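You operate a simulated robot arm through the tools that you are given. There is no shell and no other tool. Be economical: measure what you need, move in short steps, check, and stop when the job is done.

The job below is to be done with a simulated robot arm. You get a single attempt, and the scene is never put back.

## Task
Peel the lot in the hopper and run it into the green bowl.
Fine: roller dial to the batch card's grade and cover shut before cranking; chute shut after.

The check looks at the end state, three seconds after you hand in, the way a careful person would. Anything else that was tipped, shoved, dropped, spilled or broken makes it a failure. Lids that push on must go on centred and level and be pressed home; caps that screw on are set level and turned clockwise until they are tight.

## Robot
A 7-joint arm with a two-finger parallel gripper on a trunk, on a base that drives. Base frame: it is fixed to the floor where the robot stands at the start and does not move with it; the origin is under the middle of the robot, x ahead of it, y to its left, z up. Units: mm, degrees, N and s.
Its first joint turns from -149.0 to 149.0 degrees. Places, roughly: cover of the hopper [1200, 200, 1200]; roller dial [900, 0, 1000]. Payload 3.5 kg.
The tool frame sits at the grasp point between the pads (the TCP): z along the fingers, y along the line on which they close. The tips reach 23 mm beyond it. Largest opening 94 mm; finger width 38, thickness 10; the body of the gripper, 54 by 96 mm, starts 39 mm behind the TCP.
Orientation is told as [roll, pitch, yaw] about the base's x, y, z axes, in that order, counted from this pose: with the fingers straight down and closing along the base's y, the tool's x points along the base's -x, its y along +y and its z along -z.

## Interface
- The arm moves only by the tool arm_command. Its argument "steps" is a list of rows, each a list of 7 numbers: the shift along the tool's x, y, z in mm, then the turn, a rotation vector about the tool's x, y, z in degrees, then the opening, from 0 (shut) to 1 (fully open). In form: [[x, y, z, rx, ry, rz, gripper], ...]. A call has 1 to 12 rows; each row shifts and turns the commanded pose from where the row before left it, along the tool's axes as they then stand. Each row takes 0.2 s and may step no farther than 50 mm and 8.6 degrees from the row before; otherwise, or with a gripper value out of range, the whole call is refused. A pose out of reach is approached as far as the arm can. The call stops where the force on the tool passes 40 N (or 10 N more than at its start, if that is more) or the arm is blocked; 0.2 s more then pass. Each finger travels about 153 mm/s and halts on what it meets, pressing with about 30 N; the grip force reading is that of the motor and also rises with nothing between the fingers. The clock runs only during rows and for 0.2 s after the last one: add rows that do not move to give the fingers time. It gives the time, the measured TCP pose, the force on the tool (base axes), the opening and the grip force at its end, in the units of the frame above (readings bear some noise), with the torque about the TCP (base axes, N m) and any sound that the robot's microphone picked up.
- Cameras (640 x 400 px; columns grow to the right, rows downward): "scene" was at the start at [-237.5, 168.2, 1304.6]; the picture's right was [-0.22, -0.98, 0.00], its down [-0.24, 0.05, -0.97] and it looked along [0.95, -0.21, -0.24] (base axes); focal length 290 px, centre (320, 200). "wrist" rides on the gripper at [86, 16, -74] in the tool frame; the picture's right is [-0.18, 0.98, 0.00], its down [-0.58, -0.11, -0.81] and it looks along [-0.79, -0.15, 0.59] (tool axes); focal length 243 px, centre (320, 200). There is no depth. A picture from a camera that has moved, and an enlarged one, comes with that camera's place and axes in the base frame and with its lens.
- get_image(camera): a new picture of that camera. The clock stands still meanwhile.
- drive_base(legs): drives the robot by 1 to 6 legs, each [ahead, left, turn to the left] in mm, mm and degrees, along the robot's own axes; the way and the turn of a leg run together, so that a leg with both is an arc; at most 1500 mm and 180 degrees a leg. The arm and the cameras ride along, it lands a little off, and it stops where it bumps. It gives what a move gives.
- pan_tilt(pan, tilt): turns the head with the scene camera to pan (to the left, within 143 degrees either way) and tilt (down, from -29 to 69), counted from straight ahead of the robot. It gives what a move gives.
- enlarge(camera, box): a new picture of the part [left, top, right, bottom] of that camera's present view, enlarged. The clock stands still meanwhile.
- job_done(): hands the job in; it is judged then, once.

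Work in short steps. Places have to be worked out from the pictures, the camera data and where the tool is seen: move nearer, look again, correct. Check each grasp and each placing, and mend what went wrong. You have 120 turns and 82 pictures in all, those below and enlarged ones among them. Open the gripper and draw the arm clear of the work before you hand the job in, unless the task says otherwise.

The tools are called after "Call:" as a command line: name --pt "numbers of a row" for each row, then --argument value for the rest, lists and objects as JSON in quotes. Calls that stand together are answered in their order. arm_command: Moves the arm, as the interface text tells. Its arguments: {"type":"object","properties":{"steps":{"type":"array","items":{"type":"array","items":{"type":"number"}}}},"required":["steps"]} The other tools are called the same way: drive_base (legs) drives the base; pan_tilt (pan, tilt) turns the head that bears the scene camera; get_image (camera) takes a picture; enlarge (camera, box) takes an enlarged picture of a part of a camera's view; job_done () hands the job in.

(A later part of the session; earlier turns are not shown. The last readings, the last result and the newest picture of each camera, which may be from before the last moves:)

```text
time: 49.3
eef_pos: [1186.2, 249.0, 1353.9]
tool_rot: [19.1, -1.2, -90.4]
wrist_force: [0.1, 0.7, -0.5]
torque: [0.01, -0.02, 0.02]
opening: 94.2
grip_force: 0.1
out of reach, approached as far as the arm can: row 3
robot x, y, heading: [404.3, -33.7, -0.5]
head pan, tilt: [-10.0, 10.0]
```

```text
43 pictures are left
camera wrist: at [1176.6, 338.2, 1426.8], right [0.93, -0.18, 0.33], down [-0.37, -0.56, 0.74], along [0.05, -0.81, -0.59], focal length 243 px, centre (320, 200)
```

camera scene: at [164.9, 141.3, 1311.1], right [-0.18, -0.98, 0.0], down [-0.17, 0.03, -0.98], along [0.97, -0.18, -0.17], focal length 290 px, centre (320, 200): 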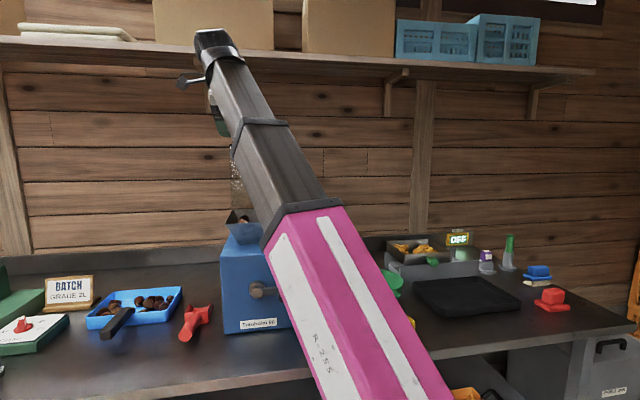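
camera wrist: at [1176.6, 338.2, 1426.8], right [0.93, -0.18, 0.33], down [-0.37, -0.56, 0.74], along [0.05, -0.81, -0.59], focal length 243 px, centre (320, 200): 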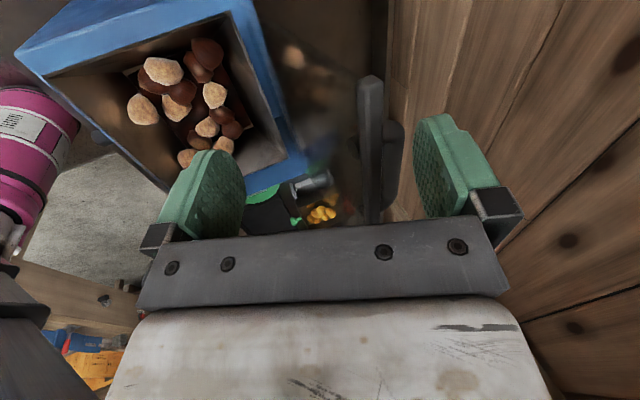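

The plate is seen edge-on between the fingers, with the handle behind it clear of the rear finger. I advance along the tool about 58 mm so the fingers straddle the edge.

Call:
arm_command --pt "0 0 20 0 0 0 1" --pt "0 0 20 0 0 0 1" --pt "0 0 18 0 0 0 1"

Call:
get_image --camera "wrist"

```text
time: 50.1
eef_pos: [1202.9, 247.5, 1298.5]
tool_rot: [19.0, -1.1, -90.4]
wrist_force: [0.2, -0.8, 0.5]
torque: [0.01, 0.02, 0.0]
opening: 93.9
grip_force: 0.1
robot x, y, heading: [401.6, -31.9, -0.4]
head pan, tilt: [-10.0, 10.0]
```

```text
42 pictures are left
camera wrist: at [1195.3, 335.6, 1371.4], right [0.93, -0.18, 0.33], down [-0.37, -0.56, 0.74], along [0.05, -0.81, -0.59], focal length 243 px, centre (320, 200)
```

wrist: 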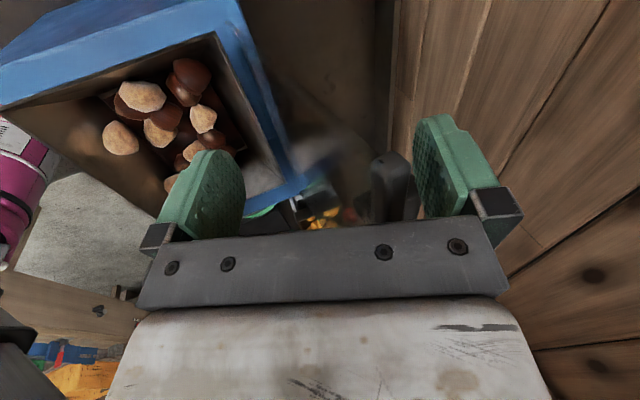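

The plate edge is between the fingers. I close gently on it.

Call:
arm_command --pt "0 0 0 0 0 0 0.6" --pt "0 0 0 0 0 0 0.3" --pt "0 0 0 0 0 0 0.1" --pt "0 0 0 0 0 0 0.1"

Call:
get_image --camera "wrist"

```text
time: 51.1
eef_pos: [1201.1, 247.2, 1298.4]
tool_rot: [19.0, -1.3, -90.4]
wrist_force: [-14.9, -1.2, 16.3]
torque: [-0.2, 2.9, 0.5]
opening: 32.6
grip_force: 44.8
robot x, y, heading: [402.3, -29.9, -0.4]
head pan, tilt: [-10.0, 10.0]
```

```text
41 pictures are left
camera wrist: at [1193.5, 335.6, 1372.1], right [0.93, -0.18, 0.32], down [-0.37, -0.56, 0.74], along [0.05, -0.81, -0.59], focal length 243 px, centre (320, 200)
```

wrist: 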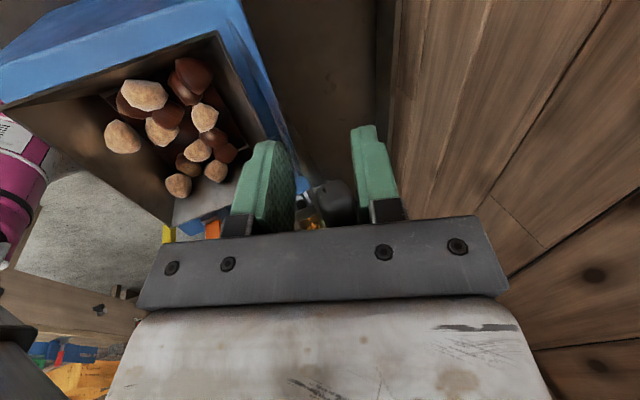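

The cover's edge is caught between the pads. I swing it on an arc about the hinge (radius about 199 mm), four steps first.

Call:
arm_command --pt "0 -14.6 -2.0 -4.25 0 0 0.1" --pt "0 -29.2 -4.6 -8.5 0 0 0.1" --pt "0 -29.2 -4.6 -8.5 0 0 0.1" --pt "0 -29.2 -4.6 -8.5 0 0 0.1"

Call:
get_image --camera "wrist"

```text
time: 51.5
eef_pos: [1189.3, 247.1, 1299.2]
tool_rot: [22.6, -1.1, -90.3]
wrist_force: [-16.2, -3.2, 17.7]
torque: [0.04, 3.02, 0.17]
opening: 32.4
grip_force: 45.1
robot x, y, heading: [400.8, -32.0, -0.5]
head pan, tilt: [-10.0, 10.0]
stopped in row 2: the force on the tool passed its limit at 47 N (the readings are from after the stop); the commanded pose is now the measured one
```

```text
40 pictures are left
camera wrist: at [1176.1, 335.7, 1372.3], right [0.91, -0.18, 0.38], down [-0.41, -0.56, 0.71], along [0.09, -0.81, -0.59], focal length 243 px, centre (320, 200)
```

wrist: 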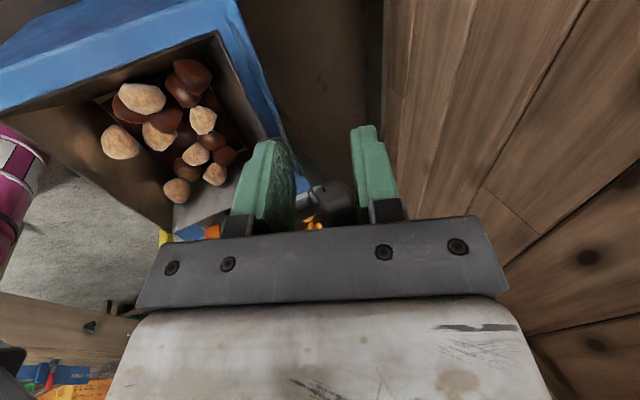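

The cover moved, but the clamp is fighting the plate's angle (3 N·m). I'll loosen to a loose cage, about 50 mm, and continue the swing with the rear finger pulling.

Call:
arm_command --pt "0 0 0 0 0 0 0.5" --pt "0 0 0 0 0 0 0.5" --pt "0 -14 0 -3 0 0 0.5" --pt "0 -25 -3 -7 0 0 0.5" --pt "0 -25 -4 -7 0 0 0.5"

Call:
get_image --camera "wrist"

```text
time: 52.7
eef_pos: [1136.9, 248.0, 1282.3]
tool_rot: [39.2, -1.0, -90.5]
wrist_force: [-4.5, -1.0, 13.0]
torque: [0.34, -0.03, 0.17]
opening: 47.3
grip_force: 0.1
robot x, y, heading: [402.8, -32.8, -0.2]
head pan, tilt: [-10.0, 10.0]
stopped in row 5: the force on the tool passed its limit at 44 N (the readings are from after the stop); the commanded pose is now the measured one
```

```text
39 pictures are left
camera wrist: at [1101.5, 335.7, 1347.9], right [0.76, -0.18, 0.62], down [-0.6, -0.57, 0.56], along [0.25, -0.8, -0.54], focal length 243 px, centre (320, 200)
```

wrist: 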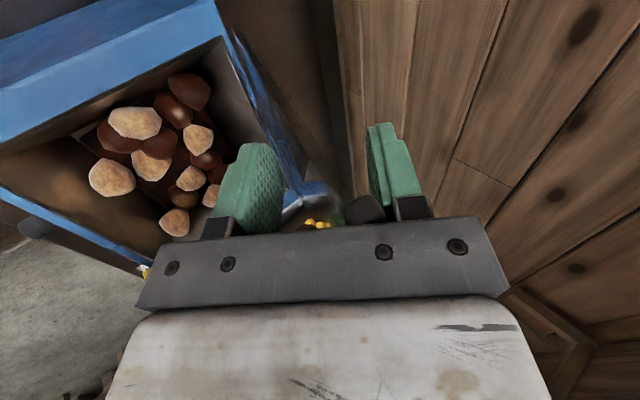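

Load has dropped to about 13 N pushing up along the tool, so the plate edge is pressing on the palm. I back out 6 mm and carry on along the arc.

Call:
arm_command --pt "0 0 -6 0 0 0 0.5" --pt "0 -24 -5.5 -7 0 0 0.5" --pt "0 -24 -5.5 -7 0 0 0.5" --pt "0 -24 -5 -7 0 0 0.5"

Call:
get_image --camera "wrist"

```text
time: 53.7
eef_pos: [1070.7, 247.8, 1247.8]
tool_rot: [60.4, -0.9, -90.1]
wrist_force: [-19.7, 5.9, 22.5]
torque: [0.35, -0.02, 0.29]
opening: 47.6
grip_force: 0.4
robot x, y, heading: [402.6, -29.4, 0.0]
head pan, tilt: [-10.0, 10.0]
```

```text
38 pictures are left
camera wrist: at [1013.2, 335.9, 1296.6], right [0.48, -0.17, 0.86], down [-0.76, -0.57, 0.31], along [0.44, -0.8, -0.41], focal length 243 px, centre (320, 200)
```

wrist: 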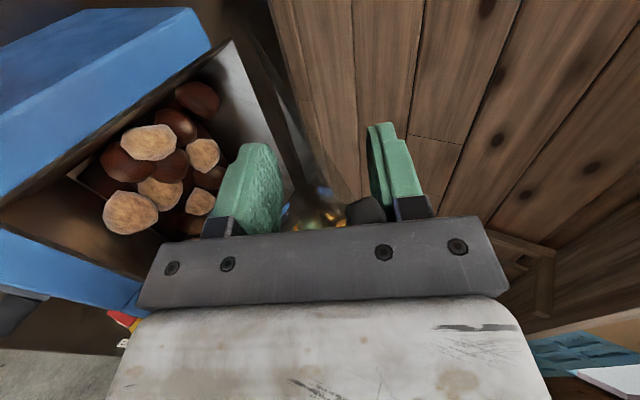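

The cover is coming down (now about 45°), and the edge still pushes on the palm. I back out more and continue.

Call:
arm_command --pt "0 0 -14 0 0 0 0.5" --pt "0 -26 -6 -7 0 0 0.5" --pt "0 -26 -6 -7 0 0 0.5"

Call:
get_image --camera "wrist"

Call:
get_image --camera "scene"

```text
time: 54.5
eef_pos: [1025.2, 246.4, 1210.7]
tool_rot: [74.2, -1.0, -90.3]
wrist_force: [0.0, 0.2, 0.6]
torque: [-0.01, 0.01, -0.02]
opening: 46.9
grip_force: 0.1
robot x, y, heading: [402.9, -29.2, -0.2]
head pan, tilt: [-10.0, 10.0]
```

```text
37 pictures are left
camera wrist: at [958.3, 334.0, 1244.1], right [0.27, -0.17, 0.95], down [-0.81, -0.57, 0.12], along [0.52, -0.8, -0.29], focal length 243 px, centre (320, 200)
```

wrist: 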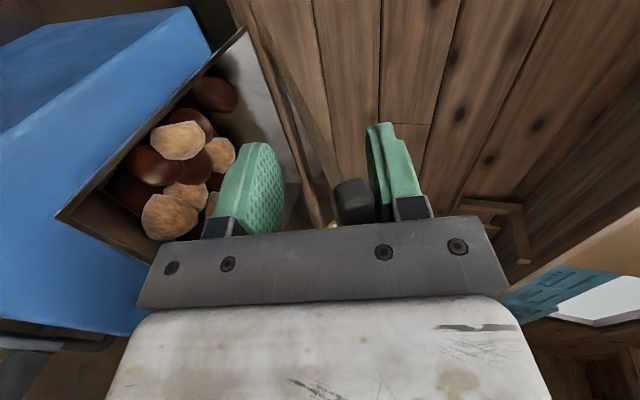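

```text
36 pictures are left
camera scene: at [164.8, 141.3, 1311.1], right [-0.18, -0.98, 0.0], down [-0.17, 0.03, -0.98], along [0.97, -0.18, -0.17], focal length 290 px, centre (320, 200)
```

scene: 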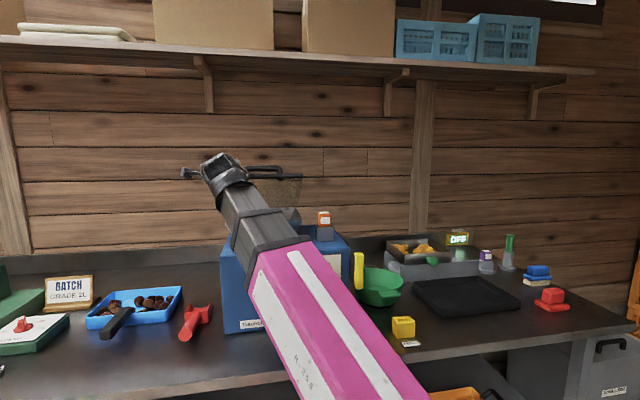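

No load now, and the cover sits at about 40° between the fingers. I continue down, watching force.

Call:
arm_command --pt "0 -24 -5 -5 0 0 0.5" --pt "0 -24 -4 -5 0 0 0.5" --pt "0 -24 -2 -5 0 0 0.5"

Call:
get_image --camera "wrist"

Call:
enlarge --camera "scene" --box '[180, 130, 360, 250]'

```text
time: 55.3
eef_pos: [999.6, 246.5, 1142.6]
tool_rot: [89.2, -1.0, -90.3]
wrist_force: [-0.1, -0.1, 0.9]
torque: [-0.02, -0.02, -0.01]
opening: 46.3
grip_force: 0.0
robot x, y, heading: [400.5, -34.1, -0.1]
head pan, tilt: [-10.0, 10.0]
```

```text
35 pictures are left
camera wrist: at [926.0, 334.1, 1157.9], right [0.01, -0.17, 0.99], down [-0.81, -0.58, -0.09], along [0.59, -0.8, -0.14], focal length 243 px, centre (320, 200)
```

wrist: 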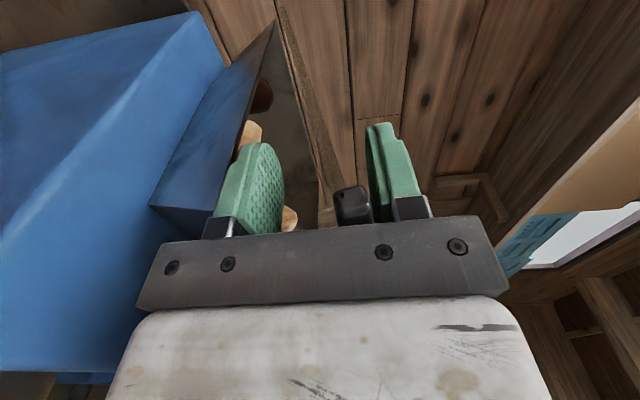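

```text
3.33 times, centred on (270, 190) of scene
camera zoom: at [164.6, 141.3, 1311.1], right [-0.18, -0.98, 0.0], down [-0.17, 0.03, -0.98], along [0.97, -0.18, -0.17], focal length 967 px, centre (487, 233)
```

zoom: 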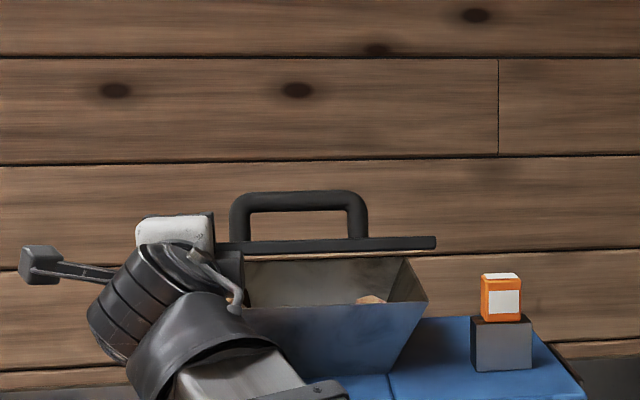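

The cover is about 50 mm above the hopper rim, level and following. I withdraw so it drops the last bit, and look.

Call:
arm_command --pt "0 -6 0 0 0 0 0.5" --pt "0 0 -25 0 0 0 0.5" --pt "0 0 -40 0 0 0 0.5" --pt "0 30 -20 0 0 0 0.3" --pt "0 45 0 0 0 0 0.0"

Call:
get_image --camera "wrist"

Call:
enlarge --camera "scene" --box '[180, 130, 360, 250]'

```text
time: 56.5
eef_pos: [917.0, 246.3, 1211.9]
tool_rot: [89.1, -1.0, -90.2]
wrist_force: [0.1, -0.2, -0.4]
torque: [-0.03, -0.05, -0.01]
opening: 0.2
grip_force: 30.1
robot x, y, heading: [403.2, -33.1, -0.4]
head pan, tilt: [-10.0, 10.0]
```

```text
33 pictures are left
camera wrist: at [844.1, 333.6, 1227.8], right [0.01, -0.17, 0.99], down [-0.81, -0.58, -0.09], along [0.58, -0.8, -0.14], focal length 243 px, centre (320, 200)
```

wrist: 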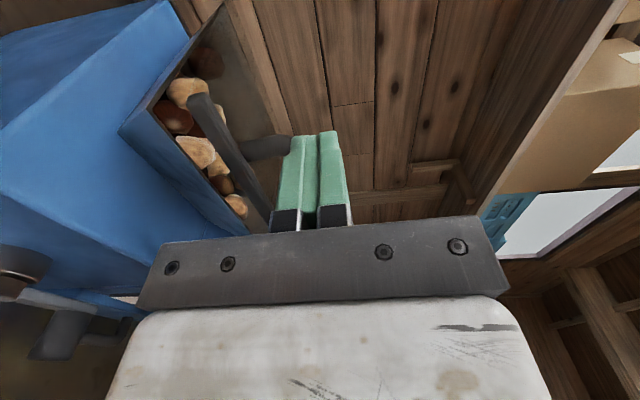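

```text
3.33 times, centred on (270, 190) of scene
camera zoom: at [164.5, 141.3, 1311.1], right [-0.18, -0.98, 0.0], down [-0.17, 0.03, -0.98], along [0.97, -0.18, -0.17], focal length 967 px, centre (487, 233)
```

zoom: 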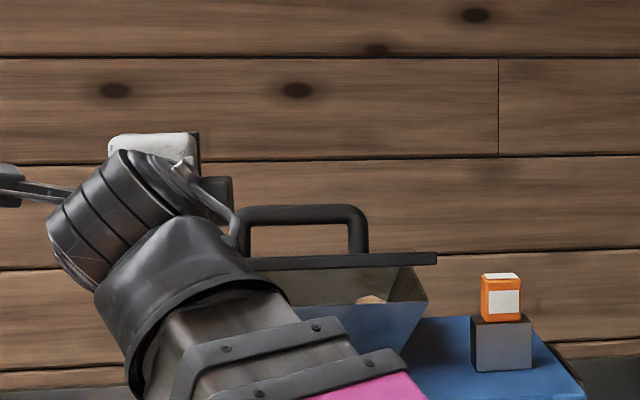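

The hinge is stiff and holds the cover about 12° up. With closed fingers I go over its front edge and press it down.

Call:
arm_command --pt "0 0 40 0 0 0 0" --pt "0 0 40 0 0 0 0" --pt "0 0 35 0 0 0 0" --pt "0 -30 0 0 0 0 0" --pt "0 -20 0 0 0 0 0" --pt "0 -15 0 0 0 0 0" --pt "0 -15 0 0 0 0 0" --pt "0 -12 0 0 0 0 0" --pt "0 -10 0 0 0 0 0"

Call:
enlarge --camera "scene" --box '[180, 130, 360, 250]'

```text
time: 57.8
eef_pos: [1027.5, 245.1, 1164.9]
tool_rot: [89.8, -0.9, -90.0]
wrist_force: [-15.9, -3.1, 33.8]
torque: [0.79, 2.52, -0.15]
opening: 0.0
grip_force: 30.6
robot x, y, heading: [398.0, -32.9, -0.2]
head pan, tilt: [-10.0, 10.0]
stopped in row 6: the force on the tool passed its limit at 71 N (the readings are from after the stop); the commanded pose is now the measured one
```

```text
3.33 times, centred on (270, 190) of scene
camera zoom: at [162.8, 140.8, 1310.9], right [-0.18, -0.98, 0.0], down [-0.17, 0.03, -0.98], along [0.97, -0.17, -0.17], focal length 967 px, centre (487, 233)
```

zoom: 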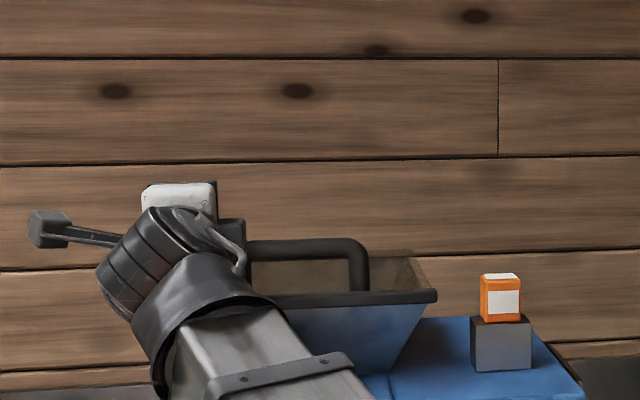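

The trim now lies level with the hopper rim; the palm pressed on it. I lift off, withdraw, and check that it's shut.

Call:
arm_command --pt "0 30 0 0 0 0 0" --pt "0 30 -20 0 0 0 0" --pt "0 0 -45 0 0 0 0" --pt "0 0 -45 0 0 0 0" --pt "0 0 -45 0 0 0 0" --pt "45 0 -20 0 0 0 0" --pt "45 0 -15 0 0 0 0" --pt "45 0 0 0 0 0 0"

Call:
enlarge --camera "scene" --box '[180, 130, 400, 290]'

```text
time: 59.6
eef_pos: [840.1, 381.7, 1225.1]
tool_rot: [89.6, -1.0, -90.2]
wrist_force: [-0.1, 0.6, -0.2]
torque: [0.03, 0.01, -0.03]
opening: 0.0
grip_force: 29.8
robot x, y, heading: [398.9, -32.8, -0.3]
head pan, tilt: [-10.0, 10.0]
```

```text
2.50 times, centred on (290, 210) of scene
camera zoom: at [164.2, 141.3, 1311.1], right [-0.18, -0.98, 0.0], down [-0.17, 0.03, -0.98], along [0.97, -0.18, -0.17], focal length 725 px, centre (395, 175)
```

zoom: 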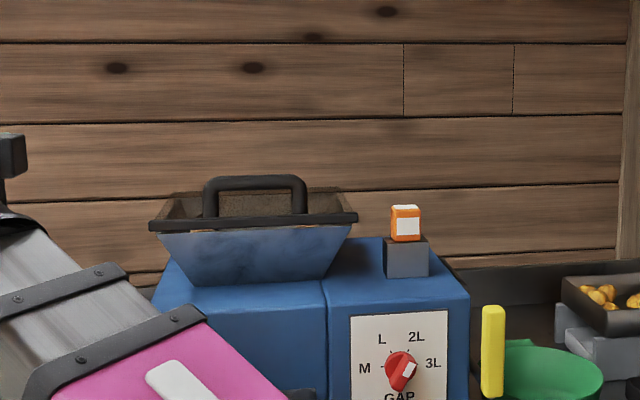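

The cover is shut and the dial reads 2L. Next is the chute lever: I'll drive back and right so the arm can reach it with the tool pointing forward.

Call:
drive_base --legs '[[-180, 0, 0], [0, -345, 0]]'

Call:
arm_command --pt "0 -45 10 0 0 0 0" --pt "0 -45 10 0 0 0 0" --pt "0 -45 10 0 0 0 0" --pt "0 -45 20 0 0 0 0" --pt "0 0 40 0 0 0 0" --pt "0 0 40 0 0 0 0"

Call:
get_image --camera "wrist"

Call:
pan_tilt --pan 10 --tilt 20

Call:
get_image --camera "scene"

```text
time: 62.9
eef_pos: [658.6, 44.4, 1223.7]
tool_rot: [89.8, -1.0, -90.1]
wrist_force: [-0.8, 1.0, 0.2]
torque: [0.01, -0.03, 0.02]
opening: 0.2
grip_force: 29.5
robot x, y, heading: [214.2, -370.6, -0.2]
head pan, tilt: [-10.0, 10.0]
```

```text
time: 64.3
eef_pos: [786.2, 42.6, 1041.8]
tool_rot: [89.7, -0.9, -90.1]
wrist_force: [0.4, 0.2, 0.0]
torque: [-0.01, 0.02, 0.01]
opening: 0.0
grip_force: 29.9
robot x, y, heading: [215.3, -372.3, -0.1]
head pan, tilt: [-10.0, 10.0]
```

```text
29 pictures are left
camera wrist: at [711.9, 129.1, 1056.1], right [0.01, -0.17, 0.99], down [-0.81, -0.58, -0.09], along [0.59, -0.8, -0.14], focal length 243 px, centre (320, 200)
```

wrist: 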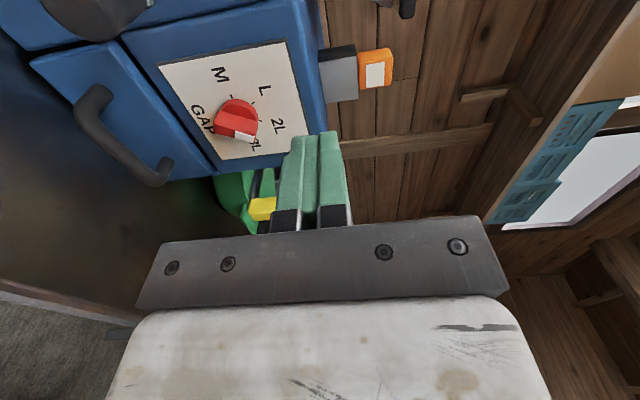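

```text
time: 65.1
eef_pos: [785.6, 41.6, 1042.0]
tool_rot: [89.7, -1.0, -90.1]
wrist_force: [-0.5, 0.8, -0.8]
torque: [-0.01, 0.0, -0.01]
opening: 0.1
grip_force: 29.9
robot x, y, heading: [214.4, -370.1, -0.0]
head pan, tilt: [10.0, 20.0]
```

```text
28 pictures are left
camera scene: at [-18.4, -163.5, 1294.8], right [0.17, -0.99, 0.0], down [-0.34, -0.06, -0.94], along [0.93, 0.16, -0.34], focal length 290 px, centre (320, 200)
```

scene: 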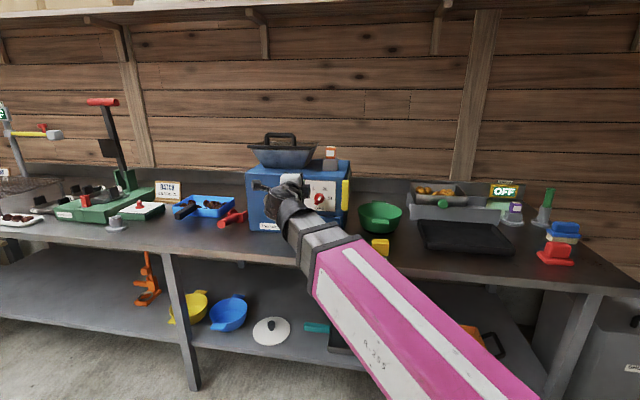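

The dial still reads 2L. The lever is at x≈870, y≈-90, from z≈941 (pivot end) to 1035. I bring the closed fingers to its left side near the top.

Call:
arm_command --pt "-30 -12 20 0 0 0 0" --pt "-30 -12 20 0 0 0 0" --pt "-20 -11 20 0 0 0 0" --pt "0 0 19 0 0 0 0"

Call:
enlarge --camera "scene" --box '[240, 120, 420, 260]'

```text
time: 66.1
eef_pos: [864.4, -38.7, 1006.3]
tool_rot: [89.6, -0.9, -90.2]
wrist_force: [0.8, -0.2, -0.2]
torque: [0.0, 0.0, -0.01]
opening: 0.3
grip_force: 30.1
robot x, y, heading: [217.3, -366.2, 0.0]
head pan, tilt: [10.0, 20.0]
```

```text
2.86 times, centred on (330, 190) of scene
camera zoom: at [-18.5, -163.5, 1294.8], right [0.17, -0.99, 0.0], down [-0.34, -0.06, -0.94], along [0.93, 0.16, -0.34], focal length 829 px, centre (291, 229)
```

zoom: 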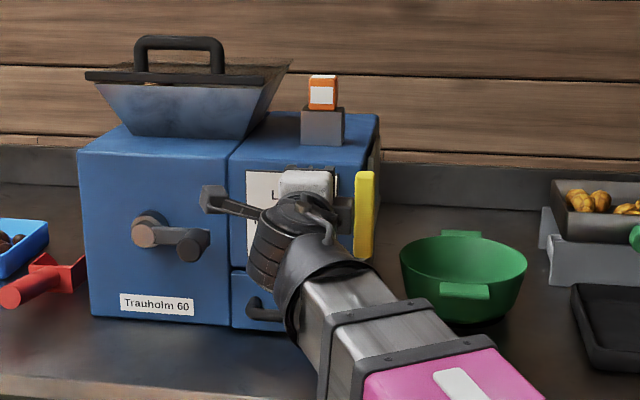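

The fingers are just left of the lever. I push it right and over along its arc.

Call:
arm_command --pt "-20 0 0 0 0 0 0" --pt "-20 3 0 0 0 0 0" --pt "-18 2 0 0 0 0 0" --pt "-17 -6 0 0 0 0 0" --pt "-17 -9 0 0 0 0 0"

Call:
enlarge --camera "scene" --box '[240, 120, 420, 260]'

```text
time: 67.3
eef_pos: [865.8, -132.1, 999.7]
tool_rot: [89.6, -1.0, -90.1]
wrist_force: [-0.3, -0.3, 0.2]
torque: [-0.03, 0.0, -0.02]
opening: 0.0
grip_force: 30.1
robot x, y, heading: [218.7, -369.0, -0.4]
head pan, tilt: [10.0, 20.0]
```

```text
2.86 times, centred on (330, 190) of scene
camera zoom: at [-18.5, -163.5, 1294.8], right [0.17, -0.99, 0.0], down [-0.34, -0.06, -0.94], along [0.93, 0.16, -0.34], focal length 829 px, centre (291, 229)
```

zoom: 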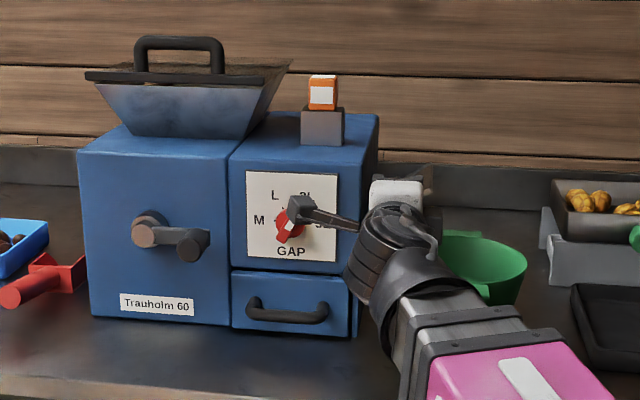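

No resistance and the flap seems to be tilting out. I continue the arc to push the lever further down.

Call:
arm_command --pt "-12 -14 0 0 0 0 0" --pt "-8 -16 0 0 0 0 0" --pt "-4 -14 0 0 0 0 0"

Call:
get_image --camera "wrist"

```text
time: 68.1
eef_pos: [864.9, -156.7, 954.8]
tool_rot: [89.7, -0.8, -90.2]
wrist_force: [-1.0, 0.8, 0.9]
torque: [0.03, 0.0, 0.01]
opening: 0.0
grip_force: 30.1
robot x, y, heading: [218.4, -370.3, -0.4]
head pan, tilt: [10.0, 20.0]
```

```text
25 pictures are left
camera wrist: at [790.6, -70.1, 970.3], right [0.01, -0.17, 0.99], down [-0.81, -0.58, -0.09], along [0.59, -0.8, -0.14], focal length 243 px, centre (320, 200)
```

wrist: 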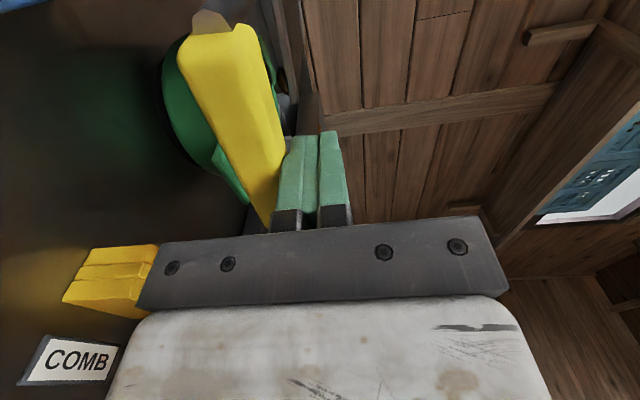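

The lever is nearly horizontal now. I lift away and view the flap and bowl.

Call:
arm_command --pt "0 40 -20 0 0 0 0" --pt "0 40 -40 0 0 0 0" --pt "40 20 -10 0 0 0 0" --pt "45 0 0 0 0 0 0" --pt "45 0 0 0 0 0 0" --pt "45 0 0 0 0 0 0" --pt "40 0 0 0 0 0 0"

Call:
enlarge --camera "scene" --box '[310, 140, 430, 250]'

```text
refused: row 2 steps farther than a row can; nothing moved
```

```text
3.64 times, centred on (370, 195) of scene
camera zoom: at [-18.5, -163.5, 1294.8], right [0.17, -0.99, 0.0], down [-0.34, -0.06, -0.94], along [0.93, 0.16, -0.34], focal length 1055 px, centre (138, 218)
```

zoom: 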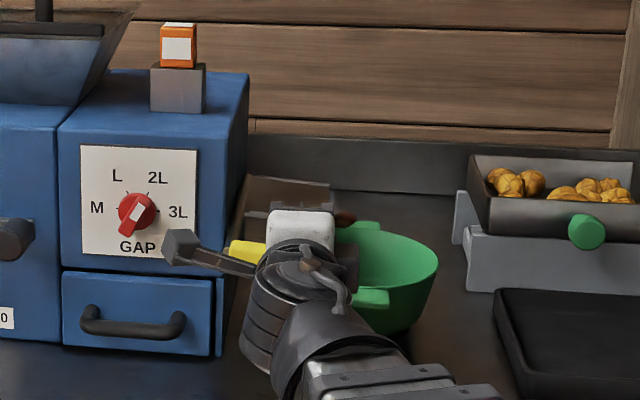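

The flap is open, and I see something brown near its tip. I move the arm away and look at once.

Call:
arm_command --pt "0 40 -20 0 0 0 0" --pt "0 35 -35 0 0 0 0" --pt "40 20 -10 0 0 0 0" --pt "45 0 0 0 0 0 0" --pt "45 0 0 0 0 0 0" --pt "45 0 0 0 0 0 0"

Call:
enlarge --camera "scene" --box '[320, 150, 420, 240]'

```text
time: 69.5
eef_pos: [809.0, 26.3, 1050.9]
tool_rot: [89.8, -0.9, -90.2]
wrist_force: [-0.2, 0.7, 0.2]
torque: [0.04, -0.02, 0.03]
opening: 0.0
grip_force: 30.1
out of reach, approached as far as the arm can: row 2
robot x, y, heading: [219.9, -371.2, -0.3]
head pan, tilt: [10.0, 20.0]
```

```text
4.44 times, centred on (370, 195) of scene
camera zoom: at [-18.4, -163.4, 1294.8], right [0.17, -0.99, 0.0], down [-0.34, -0.06, -0.94], along [0.93, 0.16, -0.34], focal length 1289 px, centre (98, 222)
```

zoom: 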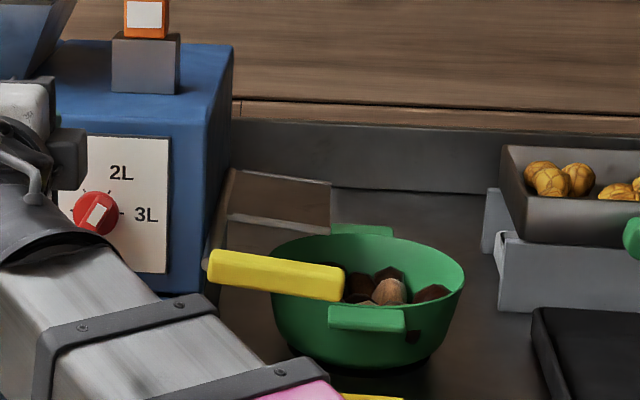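

Unpeeled nuts ran straight through into the bowl, so the chute must only be opened after cranking. I need to see how many went and whether any missed before mending it.

Call:
enlarge --camera "scene" --box '[345, 195, 405, 240]'

Call:
enlarge --camera "scene" --box '[240, 125, 330, 180]'

```text
8.89 times, centred on (375, 218) of scene
camera zoom: at [-18.4, -163.4, 1294.8], right [0.17, -0.99, 0.0], down [-0.34, -0.06, -0.94], along [0.93, 0.16, -0.34], focal length 2579 px, centre (-169, 44)
```

zoom: 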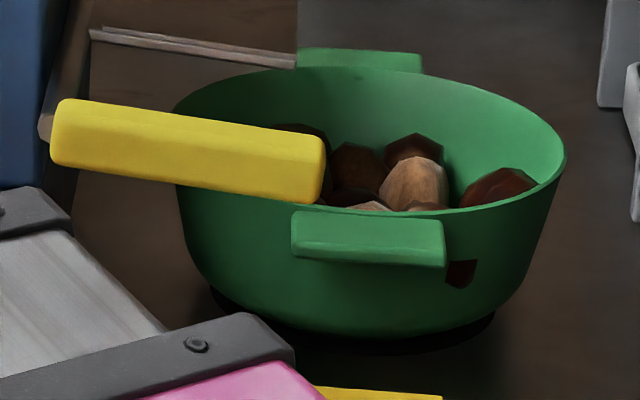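

```text
7.11 times, centred on (285, 152) of scene
camera zoom: at [-18.4, -163.4, 1294.8], right [0.17, -0.99, 0.0], down [-0.34, -0.06, -0.94], along [0.93, 0.16, -0.34], focal length 2063 px, centre (569, 538)
```

zoom: 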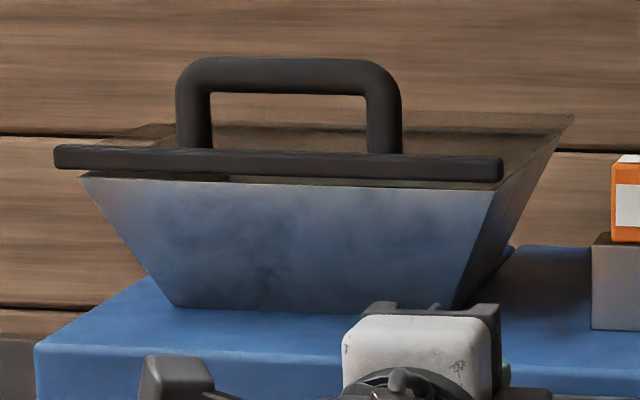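

All nuts that ran are inside the bowl, so its position under the chute is good. To mend it I shut the chute, open the cover, tip the nuts back in, shut the cover, crank, then open the chute. First I go to grip the lever end.

Call:
arm_command --pt "-43 -20 -3 0 0 0 0.3" --pt "-43 -20 -3 0 0 0 0.55" --pt "-43 -22 -3 0 0 0 0.55" --pt "-42 -22 0 0 0 0 0.55" --pt "0 -22 0 0 0 0 0.55" --pt "0 0 0 0 0 0 0.55"

Call:
get_image --camera "wrist"

```text
time: 70.9
eef_pos: [823.8, -136.6, 950.1]
tool_rot: [89.7, -0.9, -90.1]
wrist_force: [0.2, -0.1, 0.2]
torque: [0.02, 0.01, -0.02]
opening: 51.6
grip_force: 0.0
out of reach, approached as far as the arm can: row 4
robot x, y, heading: [214.5, -369.6, -0.5]
head pan, tilt: [10.0, 20.0]
```

```text
20 pictures are left
camera wrist: at [750.6, -50.5, 964.8], right [0.01, -0.17, 0.99], down [-0.81, -0.58, -0.09], along [0.59, -0.8, -0.14], focal length 243 px, centre (320, 200)
```

wrist: 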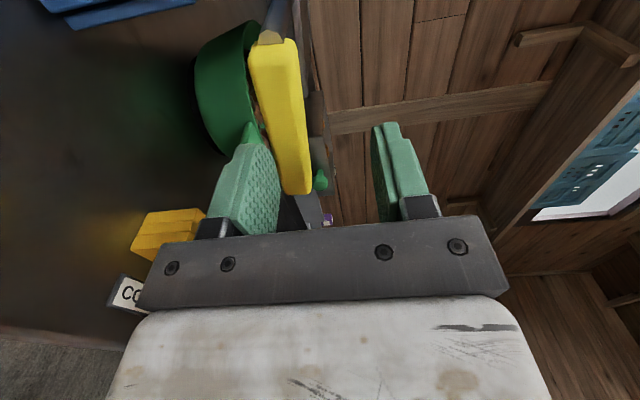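

The lever slopes about 10° below horizontal, from pivot (y≈-96, z≈937) to tip (y≈-190, z≈922). I advance to straddle it at y≈-155, z≈928 and close.

Call:
arm_command --pt "-18 -22 0 0 0 0 0.55" --pt "0 0 20 0 0 0 0.55" --pt "0 0 21 0 0 0 0.55" --pt "0 0 0 0 0 0 0.25" --pt "0 0 0 0 0 0 0.05" --pt "0 0 0 0 0 0 0.05"

Call:
get_image --camera "wrist"

```text
time: 72.3
eef_pos: [874.0, -151.7, 934.8]
tool_rot: [89.3, -0.9, -89.9]
wrist_force: [10.1, 3.7, 33.2]
torque: [1.87, -0.53, -0.11]
opening: 21.9
grip_force: 45.1
out of reach, approached as far as the arm can: row 1
robot x, y, heading: [216.3, -367.2, -0.4]
head pan, tilt: [10.0, 20.0]
```

```text
19 pictures are left
camera wrist: at [799.8, -64.7, 950.9], right [0.01, -0.17, 0.99], down [-0.81, -0.58, -0.09], along [0.59, -0.79, -0.14], focal length 243 px, centre (320, 200)
```

wrist: 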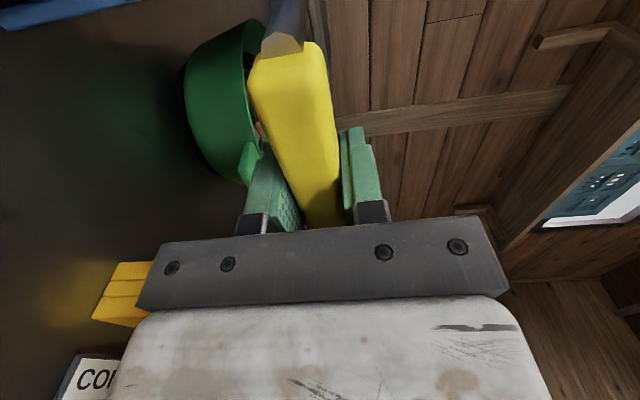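

Gripped at 21.9 mm. I slacken to a close cage (about 30 mm) and swing the lever up with the wrist roll following.

Call:
arm_command --pt "0 0 0 0 0 0 0.32" --pt "0.5 8 0 0 0 -8 0.32" --pt "0.5 8 0 0 0 -8 0.32" --pt "0.5 8 0 0 0 -8 0.32" --pt "0.5 8 0 0 0 -8 0.32" --pt "0.5 8 0 0 0 -8 0.32" --pt "0.5 8 0 0 0 -8 0.32"

```text
time: 73.9
eef_pos: [873.8, -132.9, 977.8]
tool_rot: [89.5, -49.1, -89.9]
wrist_force: [0.9, -1.4, -0.5]
torque: [0.01, -0.02, 0.0]
opening: 30.7
grip_force: 1.1
robot x, y, heading: [223.4, -367.6, -0.3]
head pan, tilt: [10.0, 20.0]
```

Free swing so far (at about 48°). Continue to vertical.

Call:
arm_command --pt "0.5 8 0 0 0 -8 0.32" --pt "0.5 8 0 0 0 -8 0.32" --pt "0.5 8 0 0 0 -8 0.32" --pt "0.5 8 0 0 0 -8 0.32" --pt "0.5 8 0 0 0 -6 0.32" --pt "0.5 5 0 0 0 -3 0.32" --pt "0 5 0 0 0 0 0.32"

Call:
get_image --camera "wrist"

```text
time: 75.5
eef_pos: [874.9, -87.7, 991.3]
tool_rot: [-8.9, -89.8, 8.8]
wrist_force: [-3.1, -5.5, 1.0]
torque: [-0.08, 0.07, 0.04]
opening: 32.8
grip_force: 2.6
robot x, y, heading: [218.0, -368.6, -0.2]
head pan, tilt: [10.0, 20.0]
```

```text
18 pictures are left
camera wrist: at [798.7, -71.2, 904.0], right [0.0, 0.98, 0.18], down [-0.8, -0.11, 0.59], along [0.6, -0.15, 0.79], focal length 243 px, centre (320, 200)
```

wrist: 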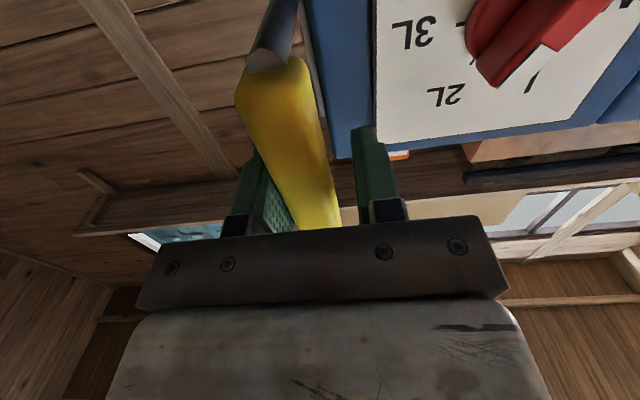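

The lever is about vertical. A small extra push left makes sure it's against its stop; then I withdraw, open wide, and look at the machine from the scene camera.

Call:
arm_command --pt "0 4 0 0 0 0 0.32" --pt "0 4 0 0 0 0 0.32" --pt "0 4 0 0 0 0 0.32"

Call:
arm_command --pt "0 0 0 0 0 0 0.6" --pt "0 0 -40 0 0 0 0.8" --pt "0 0 -45 0 0 0 1" --pt "-40 0 -20 0 0 0 1" --pt "-45 0 0 0 0 0 1" --pt "-45 0 0 0 0 0 1" --pt "-45 0 0 0 0 0 1" --pt "-45 0 0 0 0 0 1"

Call:
enlarge --camera "scene" --box '[250, 120, 410, 240]'

```text
time: 76.4
eef_pos: [874.3, -81.9, 990.0]
tool_rot: [-32.5, -89.6, 31.6]
wrist_force: [3.5, -26.9, 5.9]
torque: [-0.45, 0.18, 0.43]
opening: 42.0
grip_force: 13.7
robot x, y, heading: [216.3, -371.7, -0.2]
head pan, tilt: [10.0, 20.0]
stopped in row 3: the force on the tool passed its limit at 41 N (the readings are from after the stop); the commanded pose is now the measured one
```

```text
time: 78.2
eef_pos: [778.1, -76.3, 1214.4]
tool_rot: [-21.3, -89.5, 20.7]
wrist_force: [0.0, 0.5, -0.2]
torque: [-0.01, 0.01, 0.01]
opening: 94.2
grip_force: 0.0
out of reach, approached as far as the arm can: row 4
robot x, y, heading: [219.6, -372.1, -0.5]
head pan, tilt: [10.0, 20.0]
```

```text
3.33 times, centred on (330, 180) of scene
camera zoom: at [-18.4, -163.8, 1294.8], right [0.17, -0.99, 0.0], down [-0.34, -0.06, -0.94], along [0.93, 0.16, -0.34], focal length 967 px, centre (287, 267)
```

zoom: 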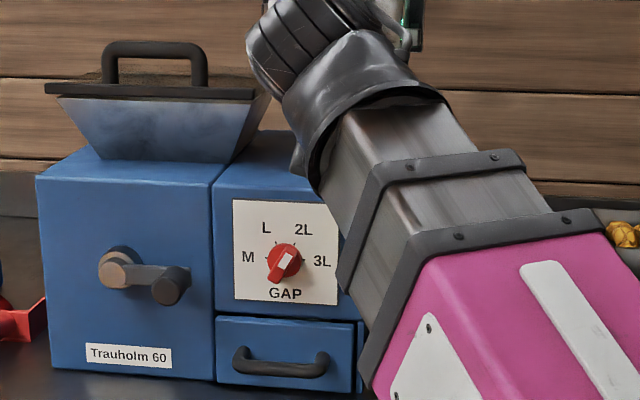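

The chute is shut against its stop and the dial is still at 2L. Now I reopen the cover by its bail handle (bar near x≈1020, y≈161, z≈1160): drive in, roll the gripper so it closes vertically.

Call:
drive_base --legs '[[0, 240, 0], [150, 0, 0]]'

Call:
arm_command --pt "0 0 0 0 0 8.2 0.5" --pt "0 0 0 0 0 8.2 0.5" --pt "0 0 0 0 0 8.2 0.5" --pt "0 0 0 0 0 8.2 0.5" --pt "0 0 0 0 0 8.2 0.5" --pt "0 0 0 0 0 8.2 0.5" --pt "0 0 0 0 0 8.2 0.5" --pt "0 0 0 0 0 8.2 0.5" --pt "0 0 0 0 0 8.2 0.5" --pt "0 0 0 0 0 8.2 0.5" --pt "0 0 0 0 0 8.0 0.5"

Call:
get_image --camera "wrist"

```text
time: 80.9
eef_pos: [928.3, 165.4, 1213.7]
tool_rot: [-19.7, -89.6, 19.2]
wrist_force: [0.2, 0.1, -0.3]
torque: [0.03, 0.0, -0.03]
opening: 94.1
grip_force: 0.0
robot x, y, heading: [368.2, -131.3, -0.1]
head pan, tilt: [10.0, 20.0]
```

```text
time: 83.3
eef_pos: [927.2, 164.8, 1212.6]
tool_rot: [89.7, 0.0, -90.4]
wrist_force: [0.1, -0.1, 0.0]
torque: [0.01, 0.0, 0.02]
opening: 47.1
grip_force: 0.1
robot x, y, heading: [363.4, -128.0, -0.3]
head pan, tilt: [10.0, 20.0]
```

```text
16 pictures are left
camera wrist: at [853.0, 252.0, 1229.0], right [0.0, -0.18, 0.98], down [-0.81, -0.58, -0.1], along [0.58, -0.8, -0.15], focal length 243 px, centre (320, 200)
```

wrist: 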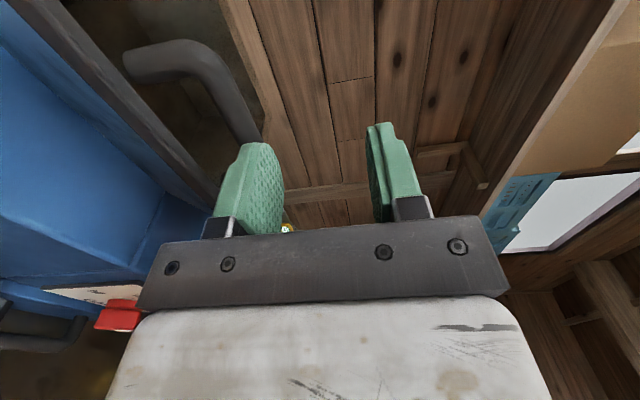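

Re-measured from close by: the trim is at x≈961 and the bail bar at x≈988, z≈1157, so the hinge is at x≈1185. I slip the lower finger under the bar: down to z 1167, then forward to x 980.

Call:
arm_command --pt "0 -25 0 0 0 0 0.5" --pt "0 -21 0 0 0 0 0.5" --pt "0 0 20 0 0 0 0.5" --pt "0 0 18 0 0 0 0.5" --pt "0 0 15 0 0 0 0.5"

Call:
get_image --camera "wrist"

```text
time: 84.5
eef_pos: [978.7, 165.8, 1167.3]
tool_rot: [89.6, -0.1, -90.4]
wrist_force: [-0.1, 0.4, 0.6]
torque: [-0.01, -0.01, 0.0]
opening: 47.1
grip_force: 0.1
robot x, y, heading: [368.3, -128.0, -0.1]
head pan, tilt: [10.0, 20.0]
```

```text
15 pictures are left
camera wrist: at [905.1, 252.2, 1182.7], right [0.01, -0.18, 0.98], down [-0.81, -0.58, -0.1], along [0.58, -0.8, -0.15], focal length 243 px, centre (320, 200)
```

wrist: 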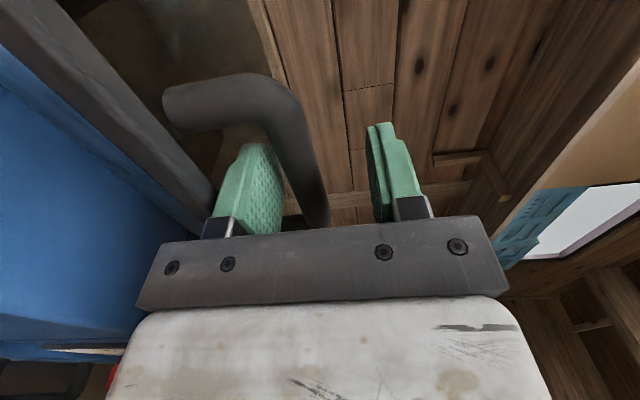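

The lower finger is under the bar. I close to a loose cage round it and swing the cover up about the hinge.

Call:
arm_command --pt "0 -6 0 0 0 0 0.25" --pt "0 0 0 0 0 0 0.25" --pt "0 29.6 10.4 8.5 0 0 0.25" --pt "0 29.6 10.4 8.5 0 0 0.25" --pt "0 29.6 10.4 8.5 0 0 0.25" --pt "0 29.6 10.4 8.5 0 0 0.25"

```text
time: 85.9
eef_pos: [1047.6, 165.5, 1265.6]
tool_rot: [55.5, -0.2, -90.2]
wrist_force: [0.1, -0.9, -0.7]
torque: [-0.02, 0.01, 0.03]
opening: 23.5
grip_force: 0.0
robot x, y, heading: [368.8, -128.8, -0.1]
head pan, tilt: [10.0, 20.0]
```

Smooth with no load. Continue the swing.

Call:
arm_command --pt "0 29.6 10.4 8.5 0 0 0.25" --pt "0 29.6 10.4 8.5 0 0 0.25" --pt "0 29.6 10.4 8.5 0 0 0.25" --pt "0 29.6 10.4 8.5 0 0 0.25"

Call:
get_image --camera "wrist"

```text
time: 86.9
eef_pos: [1159.8, 163.5, 1313.6]
tool_rot: [21.5, -0.2, -90.4]
wrist_force: [0.0, -1.0, 0.7]
torque: [-0.01, -0.01, -0.04]
opening: 23.7
grip_force: 0.1
robot x, y, heading: [365.8, -128.5, -0.1]
head pan, tilt: [10.0, 20.0]
```

```text
14 pictures are left
camera wrist: at [1147.8, 251.0, 1388.2], right [0.91, -0.19, 0.36], down [-0.4, -0.58, 0.71], along [0.07, -0.79, -0.6], focal length 243 px, centre (320, 200)
```

wrist: 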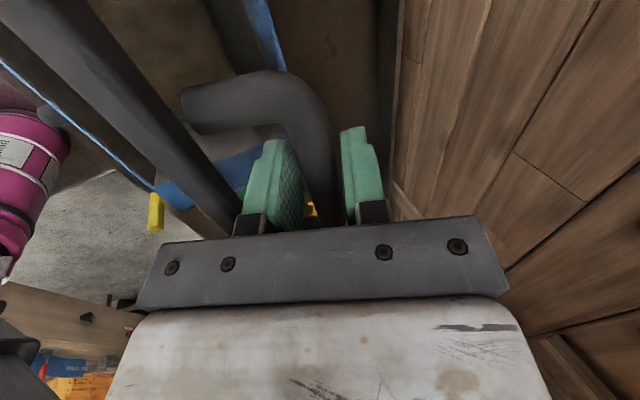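

The cover is at about 68°. I keep following the arc past vertical.

Call:
arm_command --pt "0 30 10 3 0 0 0.25" --pt "0 28 14 3 0 0 0.25" --pt "0 26 17 3 0 0 0.25" --pt "0 20 15 0 0 0 0.25"

Call:
get_image --camera "wrist"

```text
time: 87.9
eef_pos: [1257.6, 161.7, 1301.6]
tool_rot: [11.8, -0.2, -90.1]
wrist_force: [-12.8, 0.8, 19.0]
torque: [-0.33, 3.78, 0.24]
opening: 27.2
grip_force: 4.7
robot x, y, heading: [368.2, -132.3, -0.0]
head pan, tilt: [10.0, 20.0]
stopped in row 4: the force on the tool passed its limit at 49 N (the readings are from after the stop); the commanded pose is now the measured one
```

```text
13 pictures are left
camera wrist: at [1258.6, 249.7, 1377.3], right [0.96, -0.18, 0.2], down [-0.27, -0.58, 0.77], along [-0.03, -0.79, -0.61], focal length 243 px, centre (320, 200)
```

wrist: 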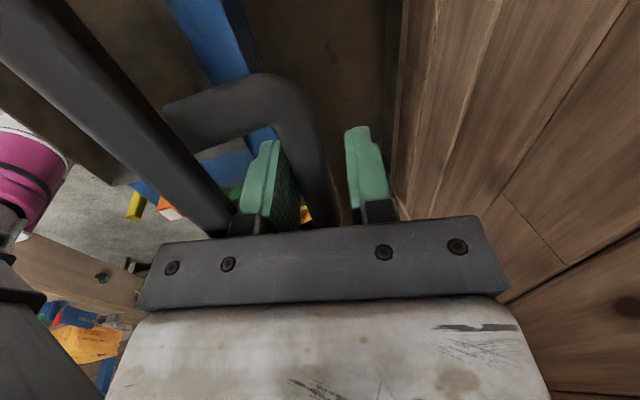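

The cover is open against its stop. I open slightly, lift the fingers out over the edge and draw back.

Call:
arm_command --pt "0 2 0 0 0 0 0.38" --pt "0 0 -20 0 0 0 0.38" --pt "0 0 -25 0 0 0 0.38" --pt "0 2 -22 0 0 0 0.38" --pt "0 -30 -25 0 0 0 0.4" --pt "0 -45 0 0 0 0 0.5" --pt "0 -45 0 -6 0 0 0.5" --pt "0 -45 0 -8 0 0 0.5" --pt "0 -45 0 -8 0 0 0.5"

Call:
pan_tilt --pan -12 --tilt 20

Call:
get_image --camera "wrist"

```text
time: 89.9
eef_pos: [1044.6, 161.7, 1331.6]
tool_rot: [34.1, -0.2, -90.2]
wrist_force: [0.4, 0.8, -0.6]
torque: [0.0, 0.02, -0.01]
opening: 47.1
grip_force: 0.0
robot x, y, heading: [367.2, -131.8, -0.1]
head pan, tilt: [10.0, 20.0]
```

```text
time: 90.7
eef_pos: [1044.7, 164.0, 1331.2]
tool_rot: [34.0, -0.2, -90.1]
wrist_force: [0.4, -0.3, 0.9]
torque: [-0.02, 0.03, -0.03]
opening: 47.0
grip_force: 0.1
robot x, y, heading: [369.5, -132.1, 0.1]
head pan, tilt: [-12.0, 20.0]
```

```text
12 pictures are left
camera wrist: at [1016.9, 250.3, 1401.7], right [0.82, -0.18, 0.55], down [-0.54, -0.58, 0.61], along [0.2, -0.79, -0.57], focal length 243 px, centre (320, 200)
```

wrist: 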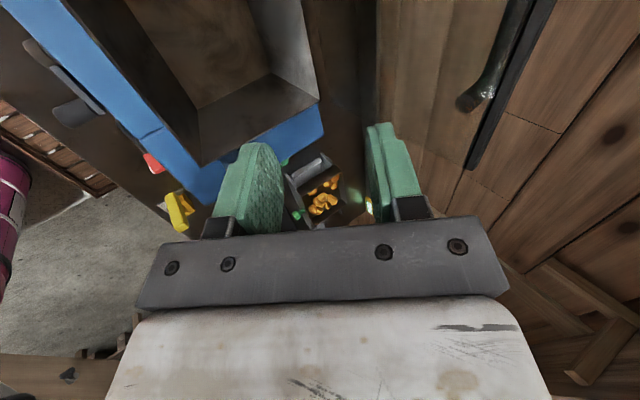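

The hopper is empty, so the whole lot is in the bowl. Now I fetch the bowl. I drive back and right, then turn the tool to point down with fingers closing along y, to grip the bowl's right rim.

Call:
drive_base --legs '[[-110, 0, 0], [0, -245, 0]]'

Call:
arm_command --pt "0 0 0 0 0 -8.2 0.8" --pt "0 0 0 0 0 -8.2 1" --pt "0 0 0 0 0 -8.2 1" --pt "0 0 0 0 0 -8.2 1" --pt "0 0 0 0 0 -8.2 1" --pt "0 0 0 0 0 -8.2 1" --pt "0 0 0 0 0 -8.2 1" --pt "0 0 0 0 0 -8.2 1" --pt "0 0 0 0 0 -8.2 1" --pt "0 0 0 0 0 -8.2 1" --pt "0 0 0 0 0 -8.0 1"

```text
time: 93.3
eef_pos: [933.9, -81.3, 1331.8]
tool_rot: [33.9, -0.3, -90.2]
wrist_force: [0.3, 0.3, -0.5]
torque: [0.01, 0.02, 0.03]
opening: 46.9
grip_force: 0.2
robot x, y, heading: [254.2, -377.0, -0.2]
head pan, tilt: [-12.0, 20.0]
```

```text
time: 95.7
eef_pos: [933.5, -82.1, 1330.9]
tool_rot: [-0.3, -33.9, 0.1]
wrist_force: [-0.5, 0.3, -0.2]
torque: [-0.03, -0.02, -0.05]
opening: 94.0
grip_force: 0.2
robot x, y, heading: [256.3, -376.0, -0.3]
head pan, tilt: [-12.0, 20.0]
```

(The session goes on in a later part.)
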